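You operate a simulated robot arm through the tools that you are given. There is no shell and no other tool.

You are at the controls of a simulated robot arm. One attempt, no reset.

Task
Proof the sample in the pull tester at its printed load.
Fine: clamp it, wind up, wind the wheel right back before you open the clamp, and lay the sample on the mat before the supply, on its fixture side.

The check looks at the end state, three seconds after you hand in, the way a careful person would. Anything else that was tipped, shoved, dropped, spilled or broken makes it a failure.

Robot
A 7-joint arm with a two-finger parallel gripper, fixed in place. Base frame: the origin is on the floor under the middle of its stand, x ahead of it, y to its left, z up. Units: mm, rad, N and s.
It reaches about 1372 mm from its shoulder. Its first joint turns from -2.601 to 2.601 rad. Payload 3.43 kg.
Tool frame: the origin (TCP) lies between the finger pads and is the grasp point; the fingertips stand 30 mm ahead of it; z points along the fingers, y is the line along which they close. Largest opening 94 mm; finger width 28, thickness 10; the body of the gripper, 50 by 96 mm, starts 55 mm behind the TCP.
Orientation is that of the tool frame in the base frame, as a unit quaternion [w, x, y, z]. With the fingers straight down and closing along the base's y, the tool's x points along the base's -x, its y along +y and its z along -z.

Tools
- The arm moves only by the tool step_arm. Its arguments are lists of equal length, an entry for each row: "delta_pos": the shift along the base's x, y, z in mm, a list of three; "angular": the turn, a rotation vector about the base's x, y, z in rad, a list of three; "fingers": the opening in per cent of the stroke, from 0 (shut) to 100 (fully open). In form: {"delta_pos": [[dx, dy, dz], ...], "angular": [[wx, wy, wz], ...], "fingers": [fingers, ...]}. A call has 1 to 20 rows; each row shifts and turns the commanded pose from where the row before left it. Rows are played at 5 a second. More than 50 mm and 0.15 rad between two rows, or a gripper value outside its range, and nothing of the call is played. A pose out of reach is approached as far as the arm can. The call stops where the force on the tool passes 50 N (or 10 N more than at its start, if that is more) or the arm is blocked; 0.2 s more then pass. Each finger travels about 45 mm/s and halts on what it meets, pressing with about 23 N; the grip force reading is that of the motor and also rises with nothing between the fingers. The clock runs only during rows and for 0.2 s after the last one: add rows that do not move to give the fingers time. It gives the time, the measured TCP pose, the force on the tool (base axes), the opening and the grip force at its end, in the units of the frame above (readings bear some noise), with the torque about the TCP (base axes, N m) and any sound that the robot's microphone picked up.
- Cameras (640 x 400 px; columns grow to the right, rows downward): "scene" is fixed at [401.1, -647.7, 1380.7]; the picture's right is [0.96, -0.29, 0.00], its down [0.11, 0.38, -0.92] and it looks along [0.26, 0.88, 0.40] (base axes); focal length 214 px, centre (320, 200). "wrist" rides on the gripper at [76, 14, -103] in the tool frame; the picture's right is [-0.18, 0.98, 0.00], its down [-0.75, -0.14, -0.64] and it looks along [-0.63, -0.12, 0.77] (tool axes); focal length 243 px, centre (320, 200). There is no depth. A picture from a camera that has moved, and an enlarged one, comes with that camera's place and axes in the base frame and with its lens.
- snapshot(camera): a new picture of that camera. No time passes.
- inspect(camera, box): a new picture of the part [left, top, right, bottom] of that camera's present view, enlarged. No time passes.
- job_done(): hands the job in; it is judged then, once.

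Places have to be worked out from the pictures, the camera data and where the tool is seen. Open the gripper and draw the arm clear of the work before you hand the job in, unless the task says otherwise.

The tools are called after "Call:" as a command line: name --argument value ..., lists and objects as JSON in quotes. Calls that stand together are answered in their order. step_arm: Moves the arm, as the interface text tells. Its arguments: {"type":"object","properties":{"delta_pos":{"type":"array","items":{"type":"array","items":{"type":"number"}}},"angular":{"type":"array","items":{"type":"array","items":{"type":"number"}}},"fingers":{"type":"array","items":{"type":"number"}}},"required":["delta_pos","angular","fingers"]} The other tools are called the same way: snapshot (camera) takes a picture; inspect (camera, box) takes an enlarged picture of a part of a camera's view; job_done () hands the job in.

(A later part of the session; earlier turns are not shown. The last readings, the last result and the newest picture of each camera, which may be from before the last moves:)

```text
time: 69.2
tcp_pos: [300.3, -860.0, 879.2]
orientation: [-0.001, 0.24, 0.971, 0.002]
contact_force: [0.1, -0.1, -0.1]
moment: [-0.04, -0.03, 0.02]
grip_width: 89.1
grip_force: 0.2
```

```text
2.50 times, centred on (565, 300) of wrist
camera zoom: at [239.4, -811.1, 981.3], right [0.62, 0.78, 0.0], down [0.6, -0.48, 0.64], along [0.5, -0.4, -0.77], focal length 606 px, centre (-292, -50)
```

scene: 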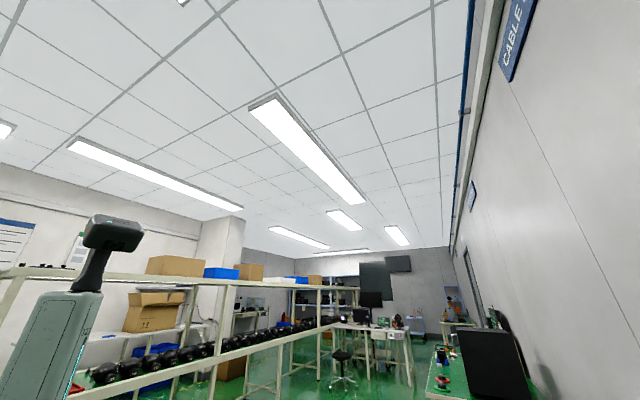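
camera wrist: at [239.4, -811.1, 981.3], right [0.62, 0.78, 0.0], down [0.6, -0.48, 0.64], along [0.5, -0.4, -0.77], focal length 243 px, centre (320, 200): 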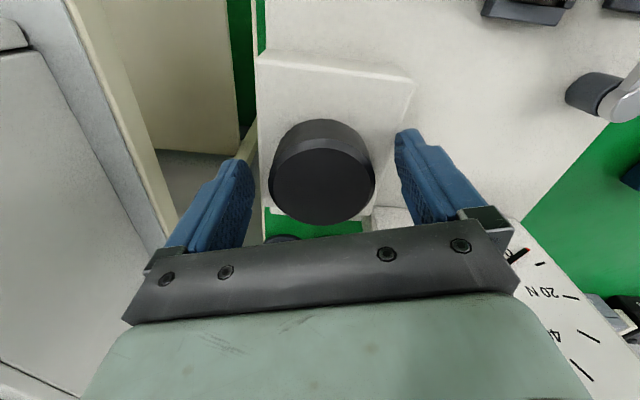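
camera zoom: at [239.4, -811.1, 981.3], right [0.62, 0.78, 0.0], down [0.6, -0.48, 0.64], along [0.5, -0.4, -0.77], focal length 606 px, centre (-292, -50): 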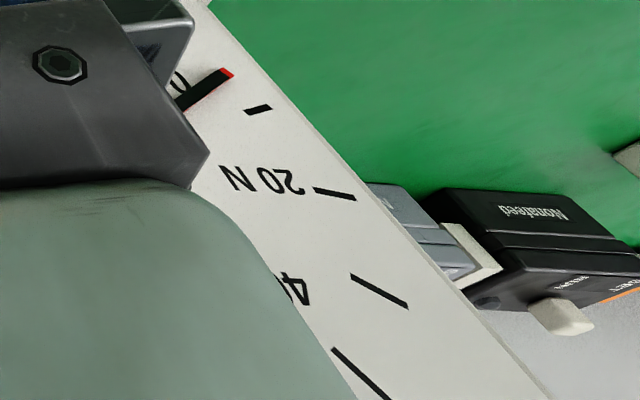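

The needle tip seems still near 0. I turn the open hand to the angle where the dial is best seen and compare precisely.

Call:
step_arm --delta_pos '[[0, 0, 0], [0, 0, 0], [0, 0, 0], [0, 0, 0], [0, 0, 0], [0, 0, 0]]' --angular '[[0, 0, -0.12], [0, 0, -0.12], [0, 0, -0.12], [0, 0, -0.12], [0, 0, -0.12], [0, 0, 0]]' --fingers '[95, 95, 95, 95, 95, 95]'

Call:
inspect --camera "wrist" --box '[400, 40, 640, 240]'

```text
time: 70.6
tcp_pos: [300.4, -858.7, 878.3]
orientation: [-0.002, 0.517, 0.856, 0.002]
contact_force: [-0.7, -1.1, 0.0]
moment: [0.02, 0.0, 0.02]
grip_width: 89.2
grip_force: 0.1
```

```text
2.00 times, centred on (520, 140) of wrist
camera zoom: at [276.8, -784.8, 981.5], right [0.96, 0.29, 0.0], down [0.23, -0.74, 0.64], along [0.19, -0.61, -0.77], focal length 485 px, centre (-80, 320)
```

zoom: 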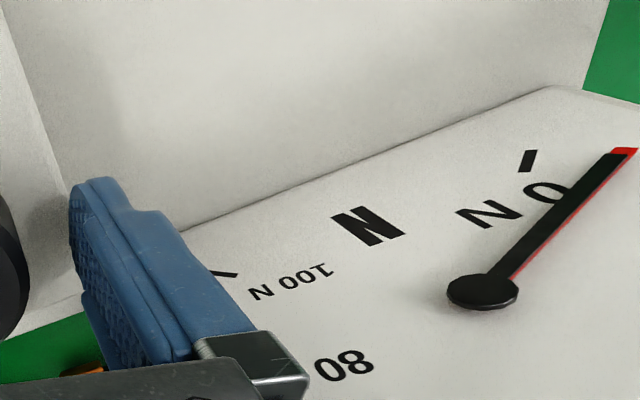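

The needle has moved off the 0 tick (roughly 5–9 N) and stayed there with the hand open, so clockwise winds up and the wheel holds. I swing the open hand counter-clockwise for a longer stroke and grip again.

Call:
step_arm --delta_pos '[[0.3, 0.5, 0], [0.3, 0.5, 0], [0, 0, 0], [0, 0, 0], [0, 0, 0], [0, 0, 0], [0, 0, 0], [0, 0, 0], [0, 0, 0], [0, 0, 0], [0, 0, 0], [0, 0, 0], [0, 0, 0], [0, 0, 0], [0, 0, 0], [0, 0, 0], [0, 0, 0], [0, 0, 0], [0, 0, 0]]' --angular '[[0, 0, 0.12], [0, 0, 0.12], [0, 0, 0.12], [0, 0, 0.12], [0, 0, 0.12], [0, 0, 0.12], [0, 0, 0.12], [0, 0, 0.12], [0, 0, 0.12], [0, 0, 0.12], [0, 0, 0.12], [0, 0, 0.12], [0, 0, 0.12], [0, 0, 0.12], [0, 0, 0], [0, 0, 0], [0, 0, 0], [0, 0, 0], [0, 0, 0]]' --fingers '[95, 95, 95, 95, 95, 95, 95, 95, 95, 95, 95, 95, 95, 95, 70, 45, 0, 0, 0]'

Call:
snapshot --camera "wrist"

```text
time: 74.6
tcp_pos: [301.2, -859.1, 876.9]
orientation: [-0.003, -0.293, 0.956, 0.0]
contact_force: [-1.4, -3.4, -0.9]
moment: [-0.21, -0.26, 0.02]
grip_width: 56.2
grip_force: 44.7
```

```text
taken
camera wrist: at [229.7, -888.2, 980.4], right [-0.4, 0.92, 0.0], down [0.71, 0.31, 0.64], along [0.59, 0.25, -0.77], focal length 243 px, centre (320, 200)
```

wrist: 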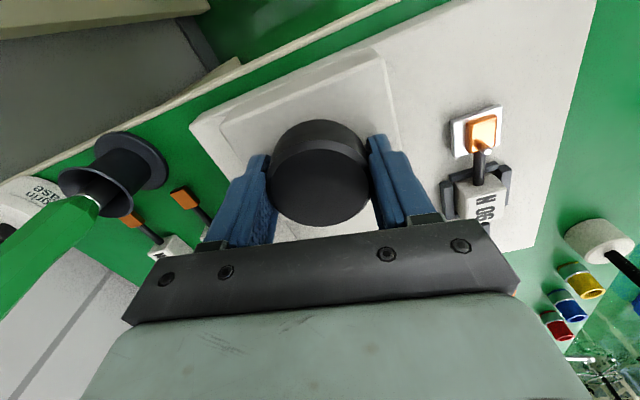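

Gripped again with θ ≈ +0.6 and little side force. I wind clockwise by about 1.7 rad, which ends at the dial-viewing angle.

Call:
step_arm --delta_pos '[[0, 0, 0], [0, 0, 0], [0, 0, 0], [0, 0, 0], [0, 0, 0], [0, 0, 0], [0, 0, 0], [0, 0, 0], [0, 0, 0], [0, 0, 0], [0, 0, 0], [0, 0, 0], [0, 0, 0], [0, 0, 0], [0, 0, 0]]' --angular '[[0, 0, -0.12], [0, 0, -0.12], [0, 0, -0.12], [0, 0, -0.12], [0, 0, -0.12], [0, 0, -0.12], [0, 0, -0.12], [0, 0, -0.12], [0, 0, -0.12], [0, 0, -0.12], [0, 0, -0.12], [0, 0, -0.12], [0, 0, -0.12], [0, 0, -0.12], [0, 0, 0]]' --fingers '[0, 0, 0, 0, 0, 0, 0, 0, 0, 0, 0, 0, 0, 0, 0]'

Call:
snapshot --camera "wrist"

Call:
inspect --camera "wrist" --box '[400, 40, 640, 240]'

```text
time: 77.8
tcp_pos: [301.1, -859.0, 877.4]
orientation: [-0.002, 0.518, 0.856, 0.001]
contact_force: [-6.9, -9.9, -16.1]
moment: [0.35, 0.34, -0.01]
grip_width: 56.1
grip_force: 45.4
```

```text
taken
camera wrist: at [277.7, -784.4, 980.4], right [0.96, 0.29, 0.0], down [0.23, -0.74, 0.64], along [0.19, -0.61, -0.77], focal length 243 px, centre (320, 200)
```

wrist: 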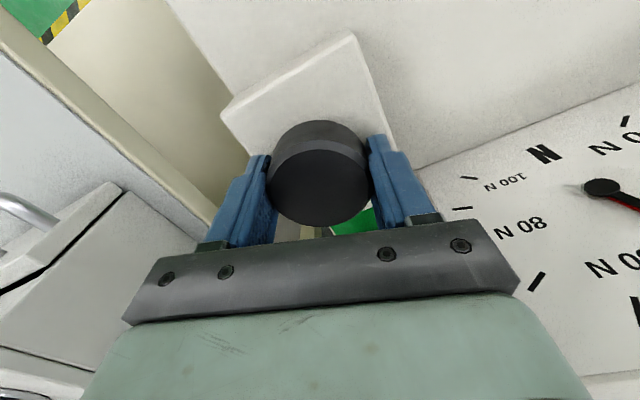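

```text
2.00 times, centred on (520, 140) of wrist
camera zoom: at [277.7, -784.4, 980.4], right [0.96, 0.29, 0.0], down [0.23, -0.74, 0.64], along [0.19, -0.61, -0.77], focal length 485 px, centre (-80, 320)
```

zoom: 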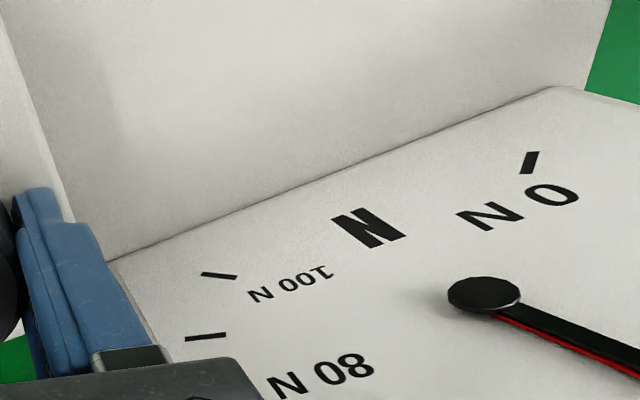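

The needle has swung well past 20 N. I release and rise to the earlier viewing point, where the whole dial is in view, to calibrate the load per turn.

Call:
step_arm --delta_pos '[[0, 0, 0], [0, 0, 0], [0, 0, 15], [0, 0, 18], [0, 0, 18], [0, 0, 18], [0, 0, 18], [0, 0, 0]]' --angular '[[0, 0, 0], [0, 0, 0], [0, 0, 0], [0, 0, 0], [0, 0, 0], [0, 0, 0], [0, 0, 0], [0, 0, 0]]' --fingers '[60, 95, 95, 95, 95, 95, 95, 95]'

Call:
inspect --camera "wrist" --box '[400, 20, 640, 190]'

```text
time: 79.6
tcp_pos: [301.8, -860.1, 965.1]
orientation: [-0.002, 0.517, 0.856, 0.002]
contact_force: [1.2, -0.9, 0.2]
moment: [-0.02, 0.01, 0.05]
grip_width: 89.6
grip_force: 0.1
```

```text
2.35 times, centred on (520, 105) of wrist
camera zoom: at [277.7, -784.7, 1067.7], right [0.96, 0.29, 0.0], down [0.23, -0.74, 0.64], along [0.19, -0.61, -0.77], focal length 571 px, centre (-151, 424)
```

zoom: 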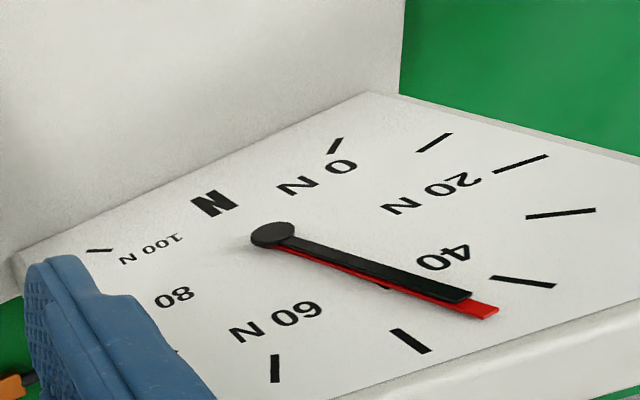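

The needle reads about 42–43 N after about 2.2 rad, so the rate is about 19 N per rad; about 2.45 rad more is needed. I turn back to θ ≈ +0.6 above the wheel and descend again.

Call:
step_arm --delta_pos '[[0, 0, 0], [0, 0, 0], [0, 0, 0], [0, 0, 0], [0, 0, 0], [0, 0, 0], [0, 0, 0], [0, 0, 0], [0, 0, 0], [0, 0, 0], [0, 0, 0], [0, 0, 0], [0, 0, 0], [0, 0, 0], [0, 0, -18], [0, 0, -18], [0, 0, -18], [0, 0, -18], [0, 0, -15], [0, 0, 0]]' --angular '[[0, 0, 0.12], [0, 0, 0.12], [0, 0, 0.12], [0, 0, 0.12], [0, 0, 0.12], [0, 0, 0.12], [0, 0, 0.12], [0, 0, 0.12], [0, 0, 0.12], [0, 0, 0.12], [0, 0, 0.12], [0, 0, 0.12], [0, 0, 0.12], [0, 0, 0.12], [0, 0, 0], [0, 0, 0], [0, 0, 0], [0, 0, 0], [0, 0, 0], [0, 0, 0]]' --fingers '[95, 95, 95, 95, 95, 95, 95, 95, 95, 95, 95, 95, 95, 95, 95, 95, 95, 95, 95, 95]'

Call:
snapshot --camera "wrist"

```text
time: 83.8
tcp_pos: [301.1, -859.4, 878.5]
orientation: [-0.002, -0.293, 0.956, 0.0]
contact_force: [0.0, -0.1, -0.2]
moment: [0.01, 0.01, 0.03]
grip_width: 89.3
grip_force: 0.1
```

```text
taken
camera wrist: at [229.5, -888.5, 981.0], right [-0.4, 0.92, 0.0], down [0.71, 0.31, 0.64], along [0.59, 0.25, -0.77], focal length 243 px, centre (320, 200)
```

wrist: 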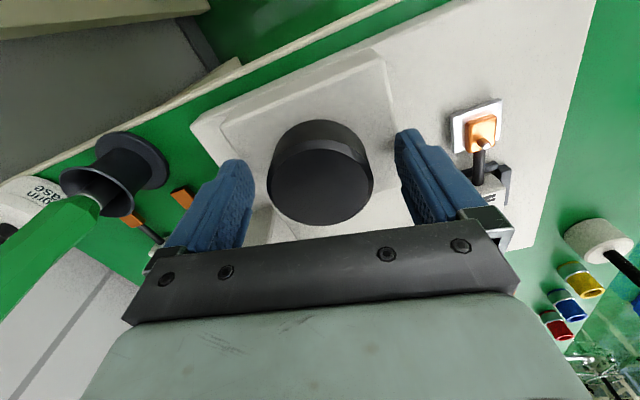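

Positioned around the wheel. I grip and wind clockwise another 1.68 rad (expected about 75 N).

Call:
step_arm --delta_pos '[[0, 0, 0], [0, 0, 0], [0, 0, 0], [0, 0, 0], [0, 0, 0], [0, 0, 0], [0, 0, 0], [0, 0, 0], [0, 0, 0], [0, 0, 0], [0, 0, 0], [0, 0, 0], [0, 0, 0], [0, 0, 0], [0, 0, 0], [0, 0, 0], [0, 0, 0], [0, 0, 0], [0, 0, 0]]' --angular '[[0, 0, 0], [0, 0, 0], [0, 0, 0], [0, 0, 0], [0, 0, -0.12], [0, 0, -0.12], [0, 0, -0.12], [0, 0, -0.12], [0, 0, -0.12], [0, 0, -0.12], [0, 0, -0.12], [0, 0, -0.12], [0, 0, -0.12], [0, 0, -0.12], [0, 0, -0.12], [0, 0, -0.12], [0, 0, -0.12], [0, 0, -0.12], [0, 0, 0]]' --fingers '[65, 40, 0, 0, 0, 0, 0, 0, 0, 0, 0, 0, 0, 0, 0, 0, 0, 0, 0]'

Call:
snapshot --camera "wrist"

Call:
inspect --camera "wrist" --box '[400, 40, 640, 240]'

```text
time: 87.8
tcp_pos: [301.1, -857.6, 879.1]
orientation: [-0.001, 0.519, 0.855, 0.002]
contact_force: [-4.1, -15.6, 6.8]
moment: [-0.44, -0.49, -0.02]
grip_width: 55.2
grip_force: 45.5
```

```text
taken
camera wrist: at [277.5, -784.3, 981.1], right [0.96, 0.29, 0.0], down [0.22, -0.74, 0.64], along [0.19, -0.61, -0.77], focal length 243 px, centre (320, 200)
```

wrist: 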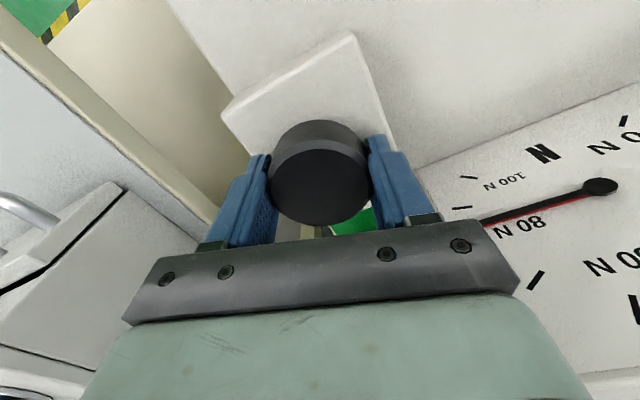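

```text
2.00 times, centred on (520, 140) of wrist
camera zoom: at [277.5, -784.3, 981.1], right [0.96, 0.29, 0.0], down [0.22, -0.74, 0.64], along [0.19, -0.61, -0.77], focal length 485 px, centre (-80, 320)
```

zoom: 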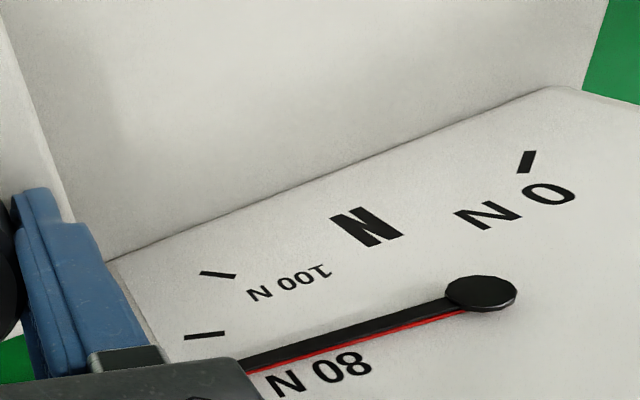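

The needle is now between 80 and 90 N. I release and rise for a less oblique reading before the final adjustment.

Call:
step_arm --delta_pos '[[0, 0, 0], [0, 0, 0], [0, 0, 15], [0, 0, 18], [0, 0, 18], [0, 0, 18], [0, 0, 18], [0, 0, 0]]' --angular '[[0, 0, 0], [0, 0, 0], [0, 0, 0], [0, 0, 0], [0, 0, 0], [0, 0, -0.1], [0, 0, -0.1], [0, 0, 0]]' --fingers '[60, 95, 95, 95, 95, 95, 95, 95]'

Call:
inspect --camera "wrist" --box '[400, 20, 640, 190]'

```text
time: 89.6
tcp_pos: [301.8, -856.1, 967.5]
orientation: [-0.001, 0.6, 0.8, 0.002]
contact_force: [-0.5, -0.4, -0.3]
moment: [0.03, -0.03, -0.01]
grip_width: 89.3
grip_force: 0.1
```

```text
2.35 times, centred on (520, 105) of wrist
camera zoom: at [293.8, -779.0, 1069.3], right [1.0, 0.1, 0.0], down [0.07, -0.77, 0.64], along [0.06, -0.64, -0.77], focal length 571 px, centre (-151, 424)
```

zoom: 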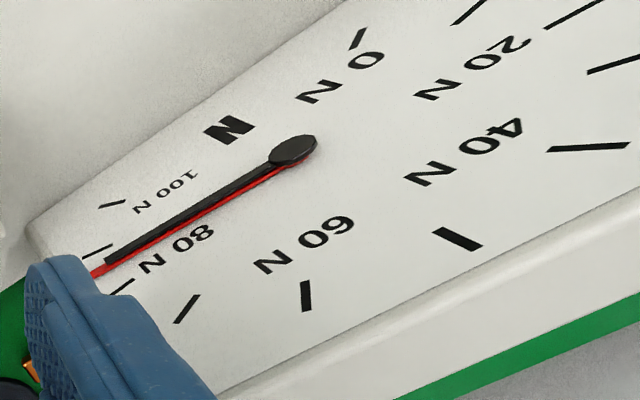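

Working out the dial geometry from its ticks (27° per 10 N, needle raised above a tilted face), I read about 84 N. I need about 0.26 rad more, so I go down again for a small step of 0.15 rad.

Call:
step_arm --delta_pos '[[-0.2, -0.8, -18], [-0.2, -0.8, -18], [-0.2, -0.8, -18], [0, 0, -18], [0, 0, -16], [0, 0, 0]]' --angular '[[0, 0, 0.1], [0, 0, 0.1], [0, 0, 0], [0, 0, 0], [0, 0, 0], [0, 0, 0]]' --fingers '[95, 95, 95, 95, 95, 95]'

Call:
snapshot --camera "wrist"

Call:
inspect --camera "wrist" --box '[400, 40, 640, 240]'

```text
time: 91.0
tcp_pos: [300.4, -860.8, 877.2]
orientation: [-0.001, 0.517, 0.856, 0.002]
contact_force: [-0.3, -0.7, -0.3]
moment: [-0.01, 0.01, 0.01]
grip_width: 89.3
grip_force: 0.0
```

```text
taken
camera wrist: at [276.9, -785.4, 979.7], right [0.96, 0.29, 0.0], down [0.23, -0.74, 0.64], along [0.19, -0.61, -0.77], focal length 243 px, centre (320, 200)
```

wrist: 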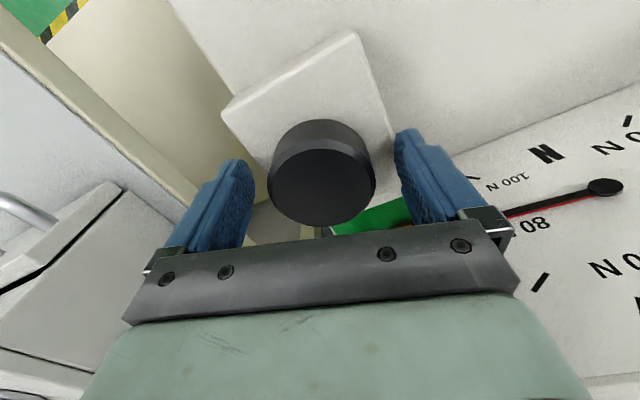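

```text
2.00 times, centred on (520, 140) of wrist
camera zoom: at [276.9, -785.4, 979.7], right [0.96, 0.29, 0.0], down [0.23, -0.74, 0.64], along [0.19, -0.61, -0.77], focal length 485 px, centre (-80, 320)
```

zoom: 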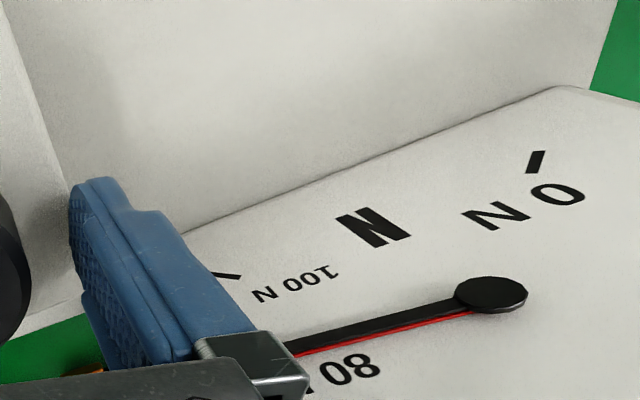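

I grip and wind a small clockwise step of 0.15 rad.

Call:
step_arm --delta_pos '[[0, 0, 0], [0, 0, 0], [0, 0, 0], [0, 0, 0], [0, 0, 0], [0, 0, 0], [0, 0, 0]]' --angular '[[0, 0, 0], [0, 0, 0], [0, 0, 0], [0, 0, 0], [0, 0, -0.075], [0, 0, -0.075], [0, 0, 0]]' --fingers '[65, 40, 0, 0, 0, 0, 0]'

Call:
snapshot --camera "wrist"

Call:
inspect --camera "wrist" --box '[400, 40, 640, 240]'

```text
time: 92.6
tcp_pos: [300.5, -859.9, 876.7]
orientation: [-0.001, 0.58, 0.815, 0.002]
contact_force: [10.9, 14.3, -0.8]
moment: [-0.33, 0.13, 0.01]
grip_width: 55.5
grip_force: 45.2
```

```text
taken
camera wrist: at [288.5, -782.2, 979.9], right [0.99, 0.15, 0.0], down [0.11, -0.76, 0.64], along [0.1, -0.63, -0.77], focal length 243 px, centre (320, 200)
```

wrist: 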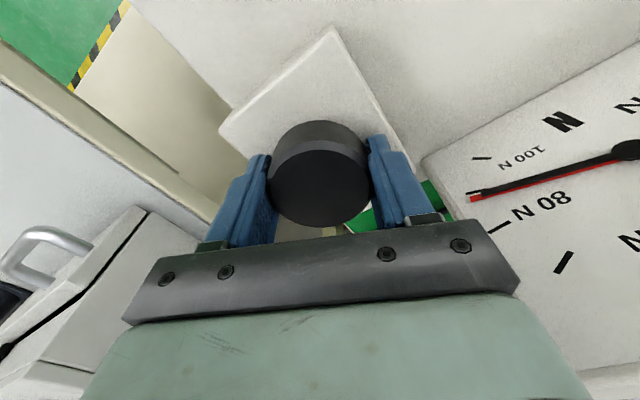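

```text
2.00 times, centred on (520, 140) of wrist
camera zoom: at [288.5, -782.2, 979.9], right [0.99, 0.15, 0.0], down [0.11, -0.76, 0.64], along [0.1, -0.63, -0.77], focal length 485 px, centre (-80, 320)
```

zoom: 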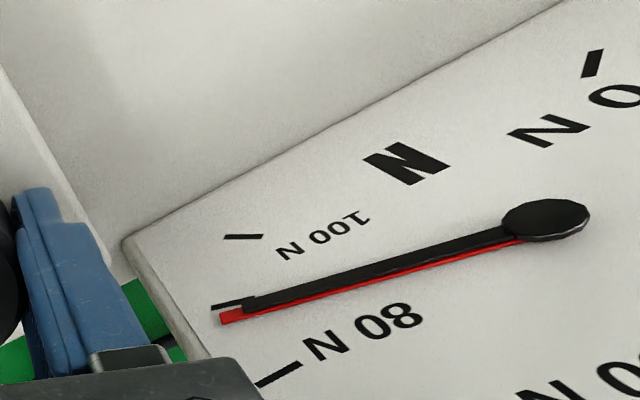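

By the same correction I read about 87.3 N now (22 N per rad). I add 0.1 rad more.

Call:
step_arm --delta_pos '[[0.4, 0.6, 0], [0, 0, 0], [0, 0, 0]]' --angular '[[0, 0, -0.05], [0, 0, -0.05], [0, 0, 0]]' --fingers '[0, 0, 0]'

Call:
snapshot --camera "wrist"

Call:
inspect --camera "wrist" --box '[400, 40, 640, 240]'

```text
time: 93.4
tcp_pos: [299.7, -859.7, 877.7]
orientation: [-0.001, 0.62, 0.785, 0.001]
contact_force: [8.9, 15.1, -9.2]
moment: [-0.27, -0.61, 0.0]
grip_width: 55.7
grip_force: 44.9
```

```text
taken
camera wrist: at [296.2, -781.4, 979.9], right [1.0, 0.05, 0.0], down [0.04, -0.77, 0.64], along [0.03, -0.64, -0.77], focal length 243 px, centre (320, 200)
```

wrist: 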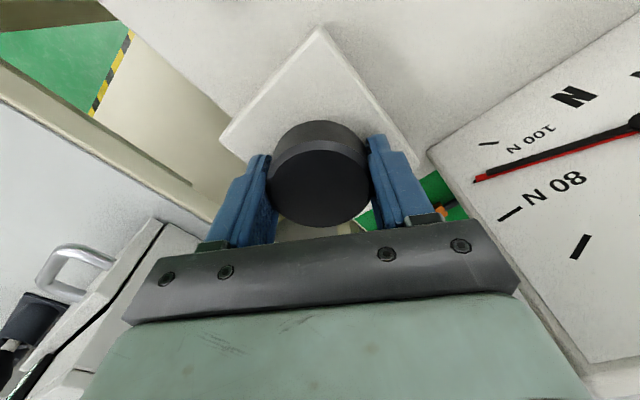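

```text
2.00 times, centred on (520, 140) of wrist
camera zoom: at [296.2, -781.4, 979.9], right [1.0, 0.05, 0.0], down [0.04, -0.77, 0.64], along [0.03, -0.64, -0.77], focal length 485 px, centre (-80, 320)
```

zoom: 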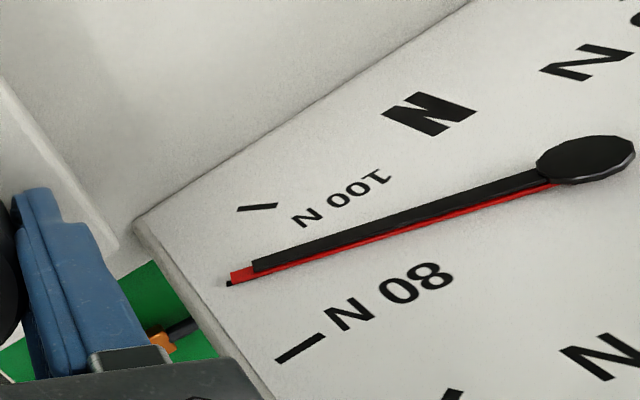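

The 90 N tick is now practically under the pointers. I release, rise and move to a view straight onto the dial face for an exact reading.

Call:
step_arm --delta_pos '[[0, 0, 0], [0, 0, 0], [0, 0, 18], [0, 0, 19], [0, 0, 19], [0, 0, 19], [0, 0, 19], [0, 0, 19], [0, 0, 19], [17, 11.6, 0], [17, 11.6, 0], [17, 11.6, 0], [17, 11.6, 0], [17, 11.6, 0], [17, 11.6, 0], [17, 11.6, 0], [0, 0, 0]]' --angular '[[0, 0, 0], [0, 0, 0], [0, 0, 0], [0, 0, 0], [0, 0, 0], [0, 0, 0], [0, 0, 0], [0, 0, 0], [0, 0, 0], [0, 0, 0.105], [0, 0, 0.105], [0, 0, 0.105], [0, 0, 0.105], [0, 0, 0.105], [0, 0, 0.105], [0, 0, 0.105], [0, 0, 0]]' --fingers '[60, 95, 95, 95, 95, 95, 95, 95, 95, 95, 95, 95, 95, 95, 95, 95, 95]'

Call:
snapshot --camera "wrist"

Call:
inspect --camera "wrist" --box '[240, 80, 440, 230]'

```text
time: 97.0
tcp_pos: [419.0, -778.4, 1008.4]
orientation: [-0.002, 0.296, 0.955, 0.001]
contact_force: [-0.9, 0.0, 0.7]
moment: [-0.04, 0.02, 0.01]
grip_width: 89.5
grip_force: 0.0
```

```text
taken
camera wrist: at [364.2, -723.7, 1112.1], right [0.71, 0.71, 0.0], down [0.54, -0.54, 0.64], along [0.45, -0.45, -0.77], focal length 243 px, centre (320, 200)
```

wrist: 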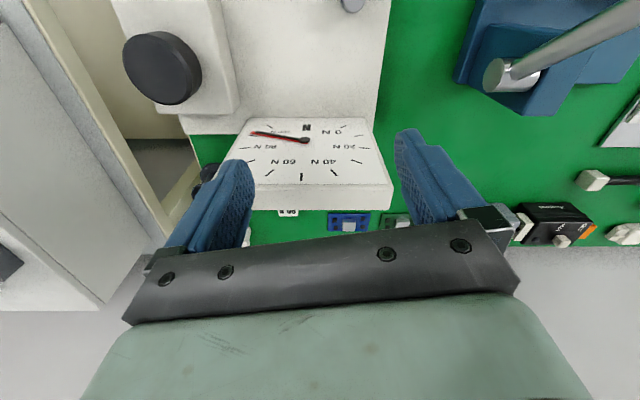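

```text
2.67 times, centred on (340, 155) of wrist
camera zoom: at [364.2, -723.7, 1112.1], right [0.71, 0.71, 0.0], down [0.54, -0.54, 0.64], along [0.45, -0.45, -0.77], focal length 647 px, centre (267, 320)
```

zoom: 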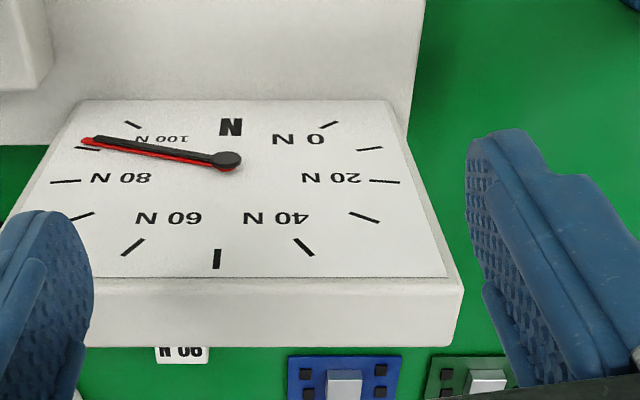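

I zoom in more on the pointer tip and 90 N tick for an exact reading.

Call:
inspect --camera "wrist" --box '[260, 110, 340, 160]'

Call:
inspect --camera "wrist" --box '[250, 110, 410, 210]'

```text
8.00 times, centred on (300, 135) of wrist
camera zoom: at [364.2, -723.7, 1112.1], right [0.71, 0.71, 0.0], down [0.54, -0.54, 0.64], along [0.45, -0.45, -0.77], focal length 1941 px, centre (480, 720)
```

zoom: 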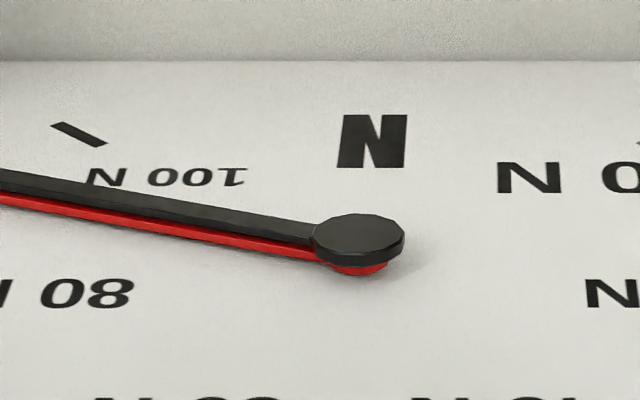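

```text
4.00 times, centred on (330, 160) of wrist
camera zoom: at [364.2, -723.7, 1112.1], right [0.71, 0.71, 0.0], down [0.54, -0.54, 0.64], along [0.45, -0.45, -0.77], focal length 970 px, centre (280, 360)
```

zoom: 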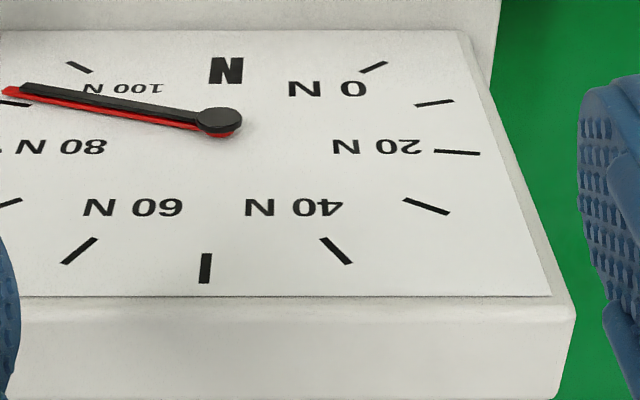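

I look at the tip and the 90 tick at the highest zoom.

Call:
inspect --camera "wrist" --box '[236, 115, 316, 165]'

```text
8.00 times, centred on (276, 140) of wrist
camera zoom: at [364.2, -723.7, 1112.1], right [0.71, 0.71, 0.0], down [0.54, -0.54, 0.64], along [0.45, -0.45, -0.77], focal length 1941 px, centre (672, 680)
```

zoom: 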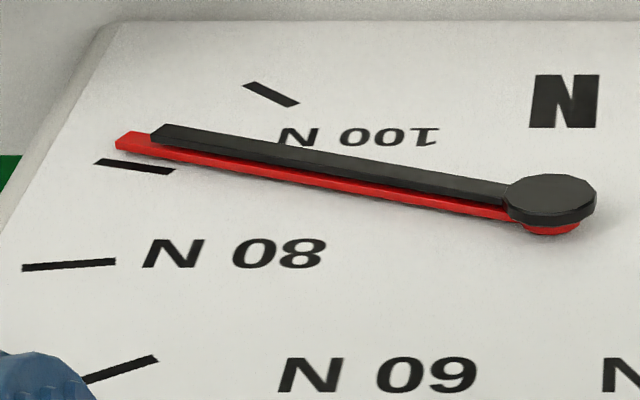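

The pointers sit at 90 N (I get 90.3 ± 0.7). Now I go back to the wheel to wind it fully back (about 4.13 rad counter-clockwise).

Call:
step_arm --delta_pos '[[-17, -11.6, 0], [-17, -11.6, 0], [-17, -11.6, 0], [-17, -11.6, 0], [-17, -11.6, 0], [-17, -11.6, 0], [-16.4, -11.4, 0], [0, 0, -18.6], [0, 0, -18.6], [0, 0, -18.6], [0, 0, -18.6], [0, 0, -18.6], [0, 0, -18.6], [0, 0, -18.6], [0, 0, 0]]' --angular '[[0, 0, -0.071], [0, 0, -0.071], [0, 0, -0.071], [0, 0, -0.071], [0, 0, -0.071], [0, 0, -0.071], [0, 0, -0.071], [0, 0, 0], [0, 0, 0], [0, 0, 0], [0, 0, 0], [0, 0, 0], [0, 0, 0], [0, 0, 0], [0, 0, 0]]' --fingers '[95, 95, 95, 95, 95, 95, 95, 95, 95, 95, 95, 95, 95, 95, 95]'

Call:
snapshot --camera "wrist"

```text
time: 100.2
tcp_pos: [302.0, -861.4, 880.1]
orientation: [-0.001, 0.522, 0.853, 0.001]
contact_force: [0.9, -0.4, -0.1]
moment: [-0.01, 0.0, -0.02]
grip_width: 89.6
grip_force: 0.0
```

```text
taken
camera wrist: at [279.6, -785.5, 982.3], right [0.96, 0.28, 0.0], down [0.22, -0.74, 0.64], along [0.18, -0.61, -0.77], focal length 243 px, centre (320, 200)
```

wrist: 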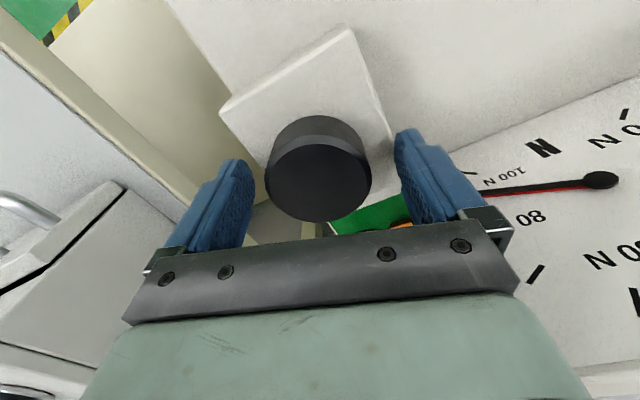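

I correct a couple of millimetres, grip and wind back counter-clockwise 1.92 rad.

Call:
step_arm --delta_pos '[[-1.6, 1.4, -2], [0, 0, 0], [0, 0, 0], [0, 0, 0], [0, 0, 0], [0, 0, 0], [0, 0, 0], [0, 0, 0], [0, 0, 0], [0, 0, 0], [0, 0, 0], [0, 0, 0], [0, 0, 0], [0, 0, 0], [0, 0, 0], [0, 0, 0], [0, 0, 0], [0, 0, 0], [0, 0, 0], [0, 0, 0]]' --angular '[[0, 0, 0], [0, 0, 0], [0, 0, 0], [0, 0, 0], [0, 0, 0.12], [0, 0, 0.12], [0, 0, 0.12], [0, 0, 0.12], [0, 0, 0.12], [0, 0, 0.12], [0, 0, 0.12], [0, 0, 0.12], [0, 0, 0.12], [0, 0, 0.12], [0, 0, 0.12], [0, 0, 0.12], [0, 0, 0.12], [0, 0, 0.12], [0, 0, 0.12], [0, 0, 0.12]]' --fingers '[90, 60, 20, 0, 0, 0, 0, 0, 0, 0, 0, 0, 0, 0, 0, 0, 0, 0, 0, 0]'

```text
time: 104.4
tcp_pos: [300.7, -858.9, 877.8]
orientation: [-0.003, -0.401, 0.916, -0.001]
contact_force: [19.0, -12.4, 23.2]
moment: [0.05, -0.88, -0.01]
grip_width: 55.4
grip_force: 44.7
```

Wound back 1.92 rad. I release, turn the open hand back clockwise and check the dial.

Call:
step_arm --delta_pos '[[0, 0, 0], [0, 0, 0], [0, 0, 0], [0, 0, 0], [0, 0, 0], [0, 0, 0], [0, 0, 0], [0, 0, 0], [0, 0, 0], [0, 0, 0], [0, 0, 0], [0, 0, 0], [0, 0, 0], [0, 0, 0], [0, 0, 0], [0, 0, 0], [0, 0, 0], [0, 0, 0], [0, 0, 0]]' --angular '[[0, 0, 0], [0, 0, 0], [0, 0, -0.12], [0, 0, -0.12], [0, 0, -0.12], [0, 0, -0.12], [0, 0, -0.12], [0, 0, -0.12], [0, 0, -0.12], [0, 0, -0.12], [0, 0, -0.12], [0, 0, -0.12], [0, 0, -0.12], [0, 0, -0.12], [0, 0, -0.12], [0, 0, -0.12], [0, 0, -0.12], [0, 0, -0.12], [0, 0, 0]]' --fingers '[60, 95, 95, 95, 95, 95, 95, 95, 95, 95, 95, 95, 95, 95, 95, 95, 95, 95, 95]'

Call:
snapshot --camera "wrist"

Call:
inspect --camera "wrist" --box '[400, 40, 640, 240]'

```text
time: 108.4
tcp_pos: [299.1, -857.7, 877.8]
orientation: [0.0, 0.523, 0.852, 0.001]
contact_force: [0.2, 0.4, 1.0]
moment: [-0.01, 0.0, -0.03]
grip_width: 89.0
grip_force: 0.0
```

```text
taken
camera wrist: at [277.3, -783.5, 980.2], right [0.96, 0.28, 0.0], down [0.22, -0.74, 0.64], along [0.18, -0.61, -0.77], focal length 243 px, centre (320, 200)
```

wrist: 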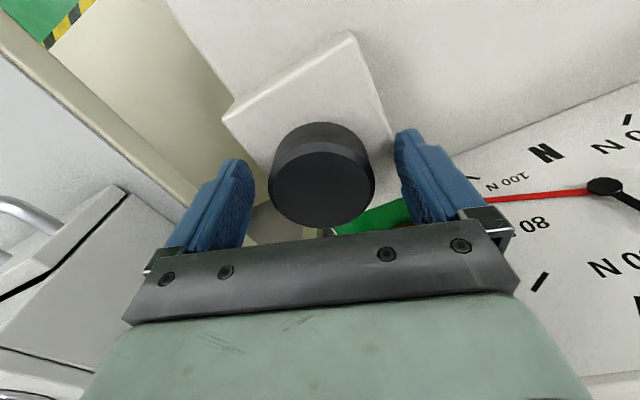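

```text
2.00 times, centred on (520, 140) of wrist
camera zoom: at [277.3, -783.5, 980.2], right [0.96, 0.28, 0.0], down [0.22, -0.74, 0.64], along [0.18, -0.61, -0.77], focal length 485 px, centre (-80, 320)
```

zoom: 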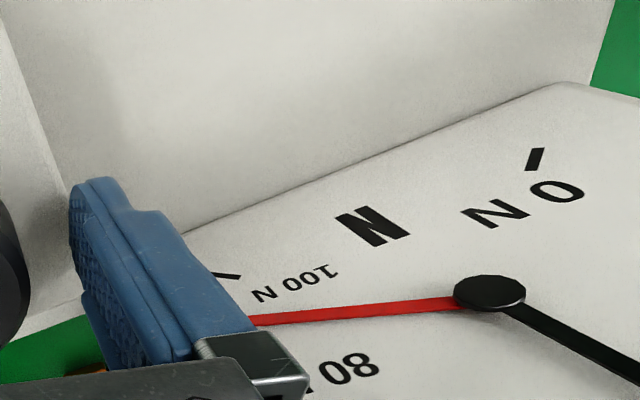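

The red tell-tale stays at the 90 N peak while the black needle falls — as it should. I grip and wind back another 1.92 rad.

Call:
step_arm --delta_pos '[[0.8, -1.0, 0], [0, 0, 0], [0, 0, 0], [0, 0, 0], [0, 0, 0], [0, 0, 0], [0, 0, 0], [0, 0, 0], [0, 0, 0], [0, 0, 0], [0, 0, 0], [0, 0, 0], [0, 0, 0], [0, 0, 0], [0, 0, 0], [0, 0, 0], [0, 0, 0], [0, 0, 0], [0, 0, 0], [0, 0, 0]]' --angular '[[0, 0, 0], [0, 0, 0], [0, 0, 0], [0, 0, 0], [0, 0, 0.12], [0, 0, 0.12], [0, 0, 0.12], [0, 0, 0.12], [0, 0, 0.12], [0, 0, 0.12], [0, 0, 0.12], [0, 0, 0.12], [0, 0, 0.12], [0, 0, 0.12], [0, 0, 0.12], [0, 0, 0.12], [0, 0, 0.12], [0, 0, 0.12], [0, 0, 0.12], [0, 0, 0.12]]' --fingers '[90, 60, 20, 0, 0, 0, 0, 0, 0, 0, 0, 0, 0, 0, 0, 0, 0, 0, 0, 0]'

```text
time: 112.6
tcp_pos: [300.7, -858.5, 878.3]
orientation: [-0.002, -0.401, 0.916, 0.001]
contact_force: [0.3, 22.5, -26.7]
moment: [-0.5, 0.75, -0.03]
grip_width: 55.2
grip_force: 45.1
```

I release, swing the hand back and read the dial again.

Call:
step_arm --delta_pos '[[0, 0, 0], [0, 0, 0], [0, 0, 0], [0, 0, 0], [0, 0, 0], [0, 0, 0], [0, 0, 0], [0, 0, 0], [0, 0, 0], [0, 0, 0], [0, 0, 0], [0, 0, 0], [0, 0, 0], [0, 0, 0], [0, 0, 0], [0, 0, 0], [0, 0, 0], [0, 0, 0], [0, 0, 0], [0, 0, 0]]' --angular '[[0, 0, 0], [0, 0, 0], [0, 0, -0.12], [0, 0, -0.12], [0, 0, -0.12], [0, 0, -0.12], [0, 0, -0.12], [0, 0, -0.12], [0, 0, -0.12], [0, 0, -0.12], [0, 0, -0.12], [0, 0, -0.12], [0, 0, -0.12], [0, 0, -0.12], [0, 0, -0.12], [0, 0, -0.12], [0, 0, -0.12], [0, 0, -0.12], [0, 0, -0.12], [0, 0, 0]]' --fingers '[60, 95, 95, 95, 95, 95, 95, 95, 95, 95, 95, 95, 95, 95, 95, 95, 95, 95, 95, 95]'

Call:
inspect --camera "wrist" --box '[400, 40, 640, 240]'

```text
time: 116.8
tcp_pos: [300.9, -859.0, 878.1]
orientation: [-0.002, 0.573, 0.819, 0.002]
contact_force: [-0.4, -0.8, -0.4]
moment: [0.01, 0.01, 0.02]
grip_width: 89.1
grip_force: 0.0
```

```text
2.00 times, centred on (520, 140) of wrist
camera zoom: at [287.2, -782.6, 979.6], right [0.99, 0.16, 0.0], down [0.13, -0.76, 0.64], along [0.11, -0.63, -0.77], focal length 485 px, centre (-80, 320)
```

zoom: 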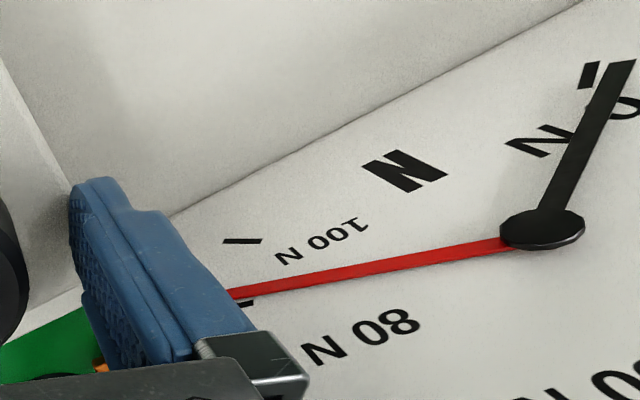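

The needle is just short of 0, with the tell-tale resting at 90. I grip once more and wind back the last bit to the end.

Call:
step_arm --delta_pos '[[0, 0, 0], [0, 0, 0], [0, 0, 0], [0, 0, 0], [0, 0, 0], [0, 0, 0], [0, 0, 0], [0, 0, 0]]' --angular '[[0, 0, 0], [0, 0, 0], [0, 0, 0], [0, 0, 0], [0, 0, 0.08], [0, 0, 0.08], [0, 0, 0.08], [0, 0, 0]]' --fingers '[90, 60, 20, 0, 0, 0, 0, 0]'

Call:
snapshot --camera "wrist"

Call:
inspect --camera "wrist" --box '[400, 40, 640, 240]'

```text
time: 118.6
tcp_pos: [301.8, -859.2, 877.0]
orientation: [-0.001, 0.47, 0.883, 0.002]
contact_force: [11.7, 0.3, -6.0]
moment: [-0.03, 0.4, 0.0]
grip_width: 56.1
grip_force: 44.7
```

```text
taken
camera wrist: at [269.7, -787.6, 979.6], right [0.92, 0.4, 0.0], down [0.3, -0.71, 0.64], along [0.25, -0.59, -0.77], focal length 243 px, centre (320, 200)
```

wrist: 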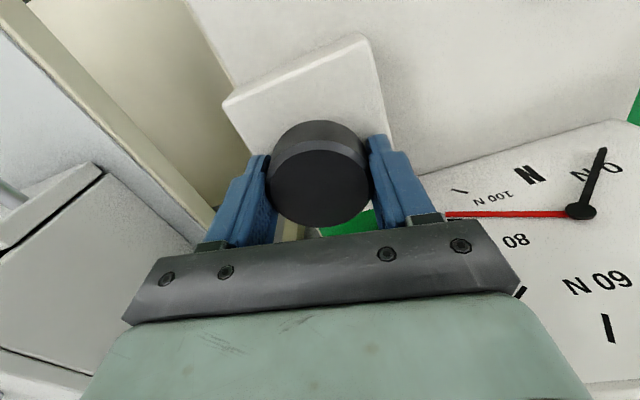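

```text
2.00 times, centred on (520, 140) of wrist
camera zoom: at [269.7, -787.6, 979.6], right [0.92, 0.4, 0.0], down [0.3, -0.71, 0.64], along [0.25, -0.59, -0.77], focal length 485 px, centre (-80, 320)
```

zoom: 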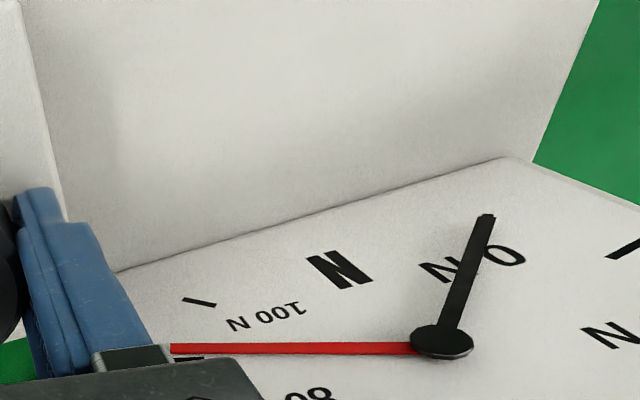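

The needle now covers the 0 tick. I turn a touch further to be sure that it is fully back.

Call:
step_arm --delta_pos '[[0.3, 0, 0], [0, 0, 0], [0, 0, 0]]' --angular '[[0, 0, 0.05], [0, 0, 0.05], [0, 0, 0]]' --fingers '[0, 0, 0]'

Call:
inspect --camera "wrist" --box '[400, 100, 640, 260]'

```text
time: 119.4
tcp_pos: [301.8, -859.5, 876.7]
orientation: [-0.001, 0.425, 0.905, 0.001]
contact_force: [11.1, -0.2, -6.9]
moment: [-0.15, -0.51, 0.01]
grip_width: 56.3
grip_force: 45.5
```

```text
2.50 times, centred on (520, 180) of wrist
camera zoom: at [262.9, -790.9, 979.6], right [0.87, 0.49, 0.0], down [0.37, -0.67, 0.64], along [0.31, -0.56, -0.77], focal length 606 px, centre (-180, 250)
```

zoom: 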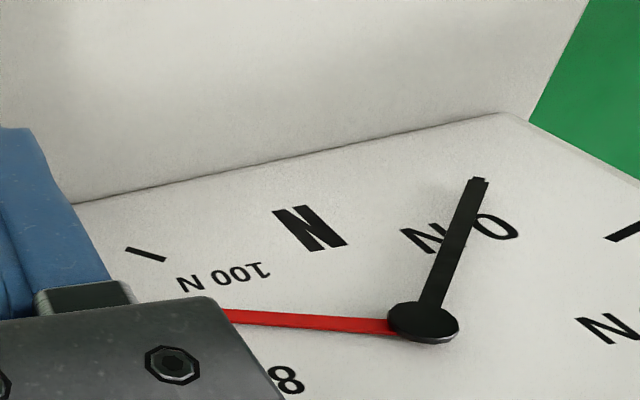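

The needle stays at 0 with no torque: fully wound back. I release, rise and go back to the clamp lever, turning the tool on the way.

Call:
step_arm --delta_pos '[[0, 0, 0], [0, 0, 0], [0, 0, 18], [0, 0, 20], [0, 0, 20], [0, 0, 20], [0, 0, 20], [0, 0, 20], [2, 10, 0], [2, 10, 0], [2, 10, 0], [2, 10, 0], [2, 10, 0], [2, 10, 0], [2, 10, 0], [2, 10, 0], [2, 10, 0], [2, 10, 0], [2, 10, 0], [2, 10, 0]]' --angular '[[0, 0, 0], [0, 0, 0], [0, 0, 0], [0, 0, 0], [0, 0, 0], [0, 0, 0], [0, 0, 0], [0, 0, 0], [0, 0, 0.12], [0, 0, 0.12], [0, 0, 0.12], [0, 0, 0.12], [0, 0, 0.12], [0, 0, 0.12], [0, 0, 0.12], [0, 0, 0.12], [0, 0, 0.12], [0, 0, 0.12], [0, 0, 0.12], [0, 0, 0.12]]' --fingers '[60, 95, 95, 95, 95, 95, 95, 95, 95, 95, 95, 95, 95, 95, 95, 90, 80, 70, 60, 60]'

Call:
snapshot --camera "wrist"

```text
time: 123.6
tcp_pos: [324.5, -739.6, 996.8]
orientation: [-0.002, -0.278, 0.961, 0.001]
contact_force: [0.7, -0.4, 0.1]
moment: [-0.02, -0.03, -0.01]
grip_width: 56.2
grip_force: 0.0
```

```text
taken
camera wrist: at [253.1, -766.8, 1098.5], right [-0.37, 0.93, 0.0], down [0.72, 0.28, 0.64], along [0.59, 0.24, -0.77], focal length 243 px, centre (320, 200)
```

wrist: 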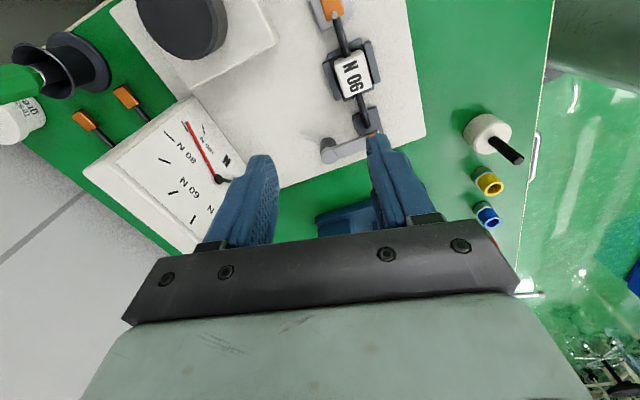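

The lever is where I left it, with the tell-tale at 90 and the needle at 0. I go on above the knob with the same approach orientation as before.

Call:
step_arm --delta_pos '[[2.1, 7, -3.6], [2.1, 7, -3.6], [2.1, 7, -3.6], [2.1, 7, -3.6], [2.1, 7, -3.6], [2.1, 7, -3.6], [2.1, 7, -3.6], [2.1, 7, -3.6], [2.1, 7, -3.6], [2.1, 7, -3.6], [0, 0, 0]]' --angular '[[0, 0, 0.1137], [0, 0, 0.1137], [0, 0, 0.1137], [0, 0, 0.1137], [0, 0, 0.1137], [0, 0, 0.1137], [0, 0, 0.1137], [0, 0, 0.1137], [0, 0, 0.1137], [0, 0, 0.1137], [0, 0, 0]]' --fingers '[60, 60, 60, 60, 60, 60, 60, 60, 60, 60, 60]'

Call:
snapshot --camera "wrist"

Call:
inspect --camera "wrist" --box '[200, 0, 520, 200]'

```text
time: 126.0
tcp_pos: [344.7, -669.9, 960.6]
orientation: [0.002, 0.751, -0.66, 0.001]
contact_force: [-0.9, 0.6, -0.1]
moment: [-0.05, 0.01, 0.01]
grip_width: 56.2
grip_force: 0.1
```

```text
taken
camera wrist: at [340.4, -745.5, 1062.5], right [-1.0, 0.06, 0.0], down [0.04, 0.77, 0.64], along [0.04, 0.64, -0.77], focal length 243 px, centre (320, 200)
```

wrist: 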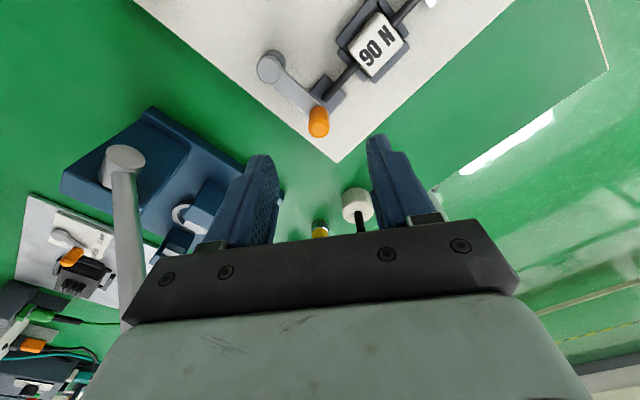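

```text
2.00 times, centred on (360, 100) of wrist
camera zoom: at [340.4, -745.5, 1062.5], right [-1.0, 0.06, 0.0], down [0.04, 0.77, 0.64], along [0.04, 0.64, -0.77], focal length 485 px, centre (240, 400)
```

zoom: 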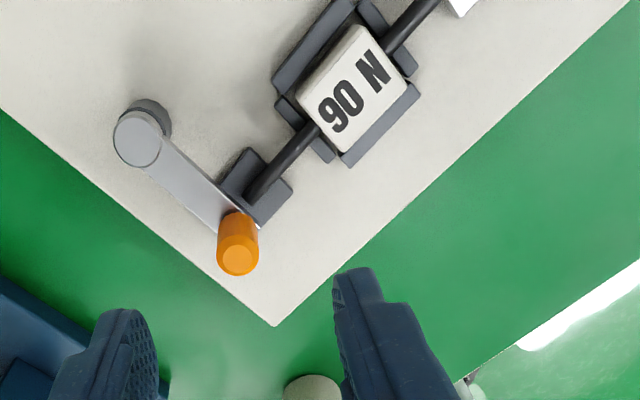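

The knob is at (345.6,-663.1), between the fingers. I descend to z ≈ 880 and close on it.

Call:
step_arm --delta_pos '[[0.8, 0.3, -14], [0, 0, -14], [0, 0, -14], [0, 0, -14], [0, 0, -14], [0, 0, -10.6], [0, 0, 0], [0, 0, 0], [0, 0, 0], [0, 0, 0]]' --angular '[[0, 0, 0], [0, 0, 0], [0, 0, 0], [0, 0, 0], [0, 0, 0], [0, 0, 0], [0, 0, 0], [0, 0, 0], [0, 0, 0], [0, 0, 0]]' --fingers '[60, 60, 60, 60, 60, 60, 60, 30, 0, 0]'

Call:
inspect --camera "wrist" --box '[200, 0, 520, 200]'

```text
time: 128.2
tcp_pos: [347.2, -667.3, 878.6]
orientation: [0.001, 0.75, -0.661, 0.001]
contact_force: [-0.5, 1.0, -0.9]
moment: [0.05, -0.08, -0.01]
grip_width: 17.1
grip_force: 27.0
```

```text
2.00 times, centred on (360, 100) of wrist
camera zoom: at [342.7, -744.6, 981.4], right [-1.0, 0.06, 0.0], down [0.05, 0.77, 0.64], along [0.04, 0.64, -0.77], focal length 485 px, centre (240, 400)
```

zoom: 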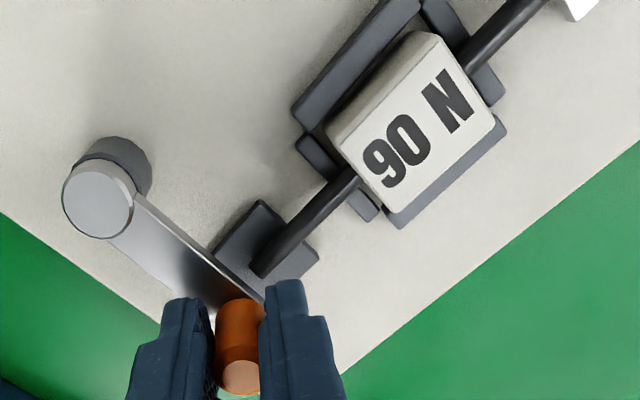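

Knob gripped. I swing the lever back clockwise along the arc, first part.

Call:
step_arm --delta_pos '[[4.91, 4.38, 0], [5.41, 3.74, 0], [5.82, 3.05, 0], [6.13, 2.31, 0], [0, 0, 0]]' --angular '[[0, 0, -0.0704], [0, 0, -0.0704], [0, 0, -0.0704], [0, 0, -0.0704], [0, 0, 0]]' --fingers '[0, 0, 0, 0, 0]'

Call:
inspect --camera "wrist" --box '[200, 0, 520, 200]'

```text
time: 129.4
tcp_pos: [368.7, -654.1, 879.1]
orientation: [-0.002, -0.65, 0.76, 0.0]
contact_force: [-8.7, 6.8, 6.0]
moment: [-0.65, -0.22, -0.33]
grip_width: 16.7
grip_force: 44.3
```

```text
2.00 times, centred on (360, 100) of wrist
camera zoom: at [342.0, -725.8, 981.3], right [-0.94, 0.33, 0.0], down [0.26, 0.72, 0.64], along [0.21, 0.6, -0.77], focal length 485 px, centre (240, 400)
```

zoom: 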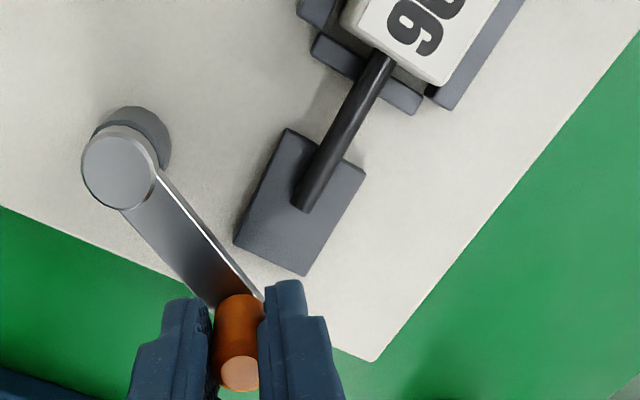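

Moving smoothly. I continue the arc.

Call:
step_arm --delta_pos '[[6.37, 1.54, 0], [6.5, 0.76, 0], [6.53, -0.04, 0], [6.48, -0.84, 0], [6.32, -1.63, 0], [0, 0, 0]]' --angular '[[0, 0, -0.0704], [0, 0, -0.0704], [0, 0, -0.0704], [0, 0, -0.0704], [0, 0, -0.0704], [0, 0, 0]]' --fingers '[0, 0, 0, 0, 0, 0]'

Call:
inspect --camera "wrist" --box '[200, 0, 520, 200]'

```text
time: 130.8
tcp_pos: [400.9, -656.2, 879.0]
orientation: [-0.002, -0.508, 0.862, 0.0]
contact_force: [-1.9, 13.9, -9.8]
moment: [0.36, -0.16, -0.3]
grip_width: 17.2
grip_force: 44.6
```

```text
2.00 times, centred on (360, 100) of wrist
camera zoom: at [351.6, -714.8, 981.3], right [-0.77, 0.64, 0.0], down [0.49, 0.59, 0.64], along [0.41, 0.49, -0.77], focal length 485 px, centre (240, 400)
```

zoom: 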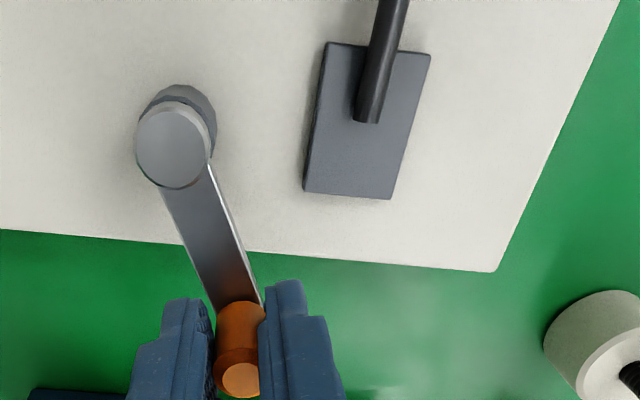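

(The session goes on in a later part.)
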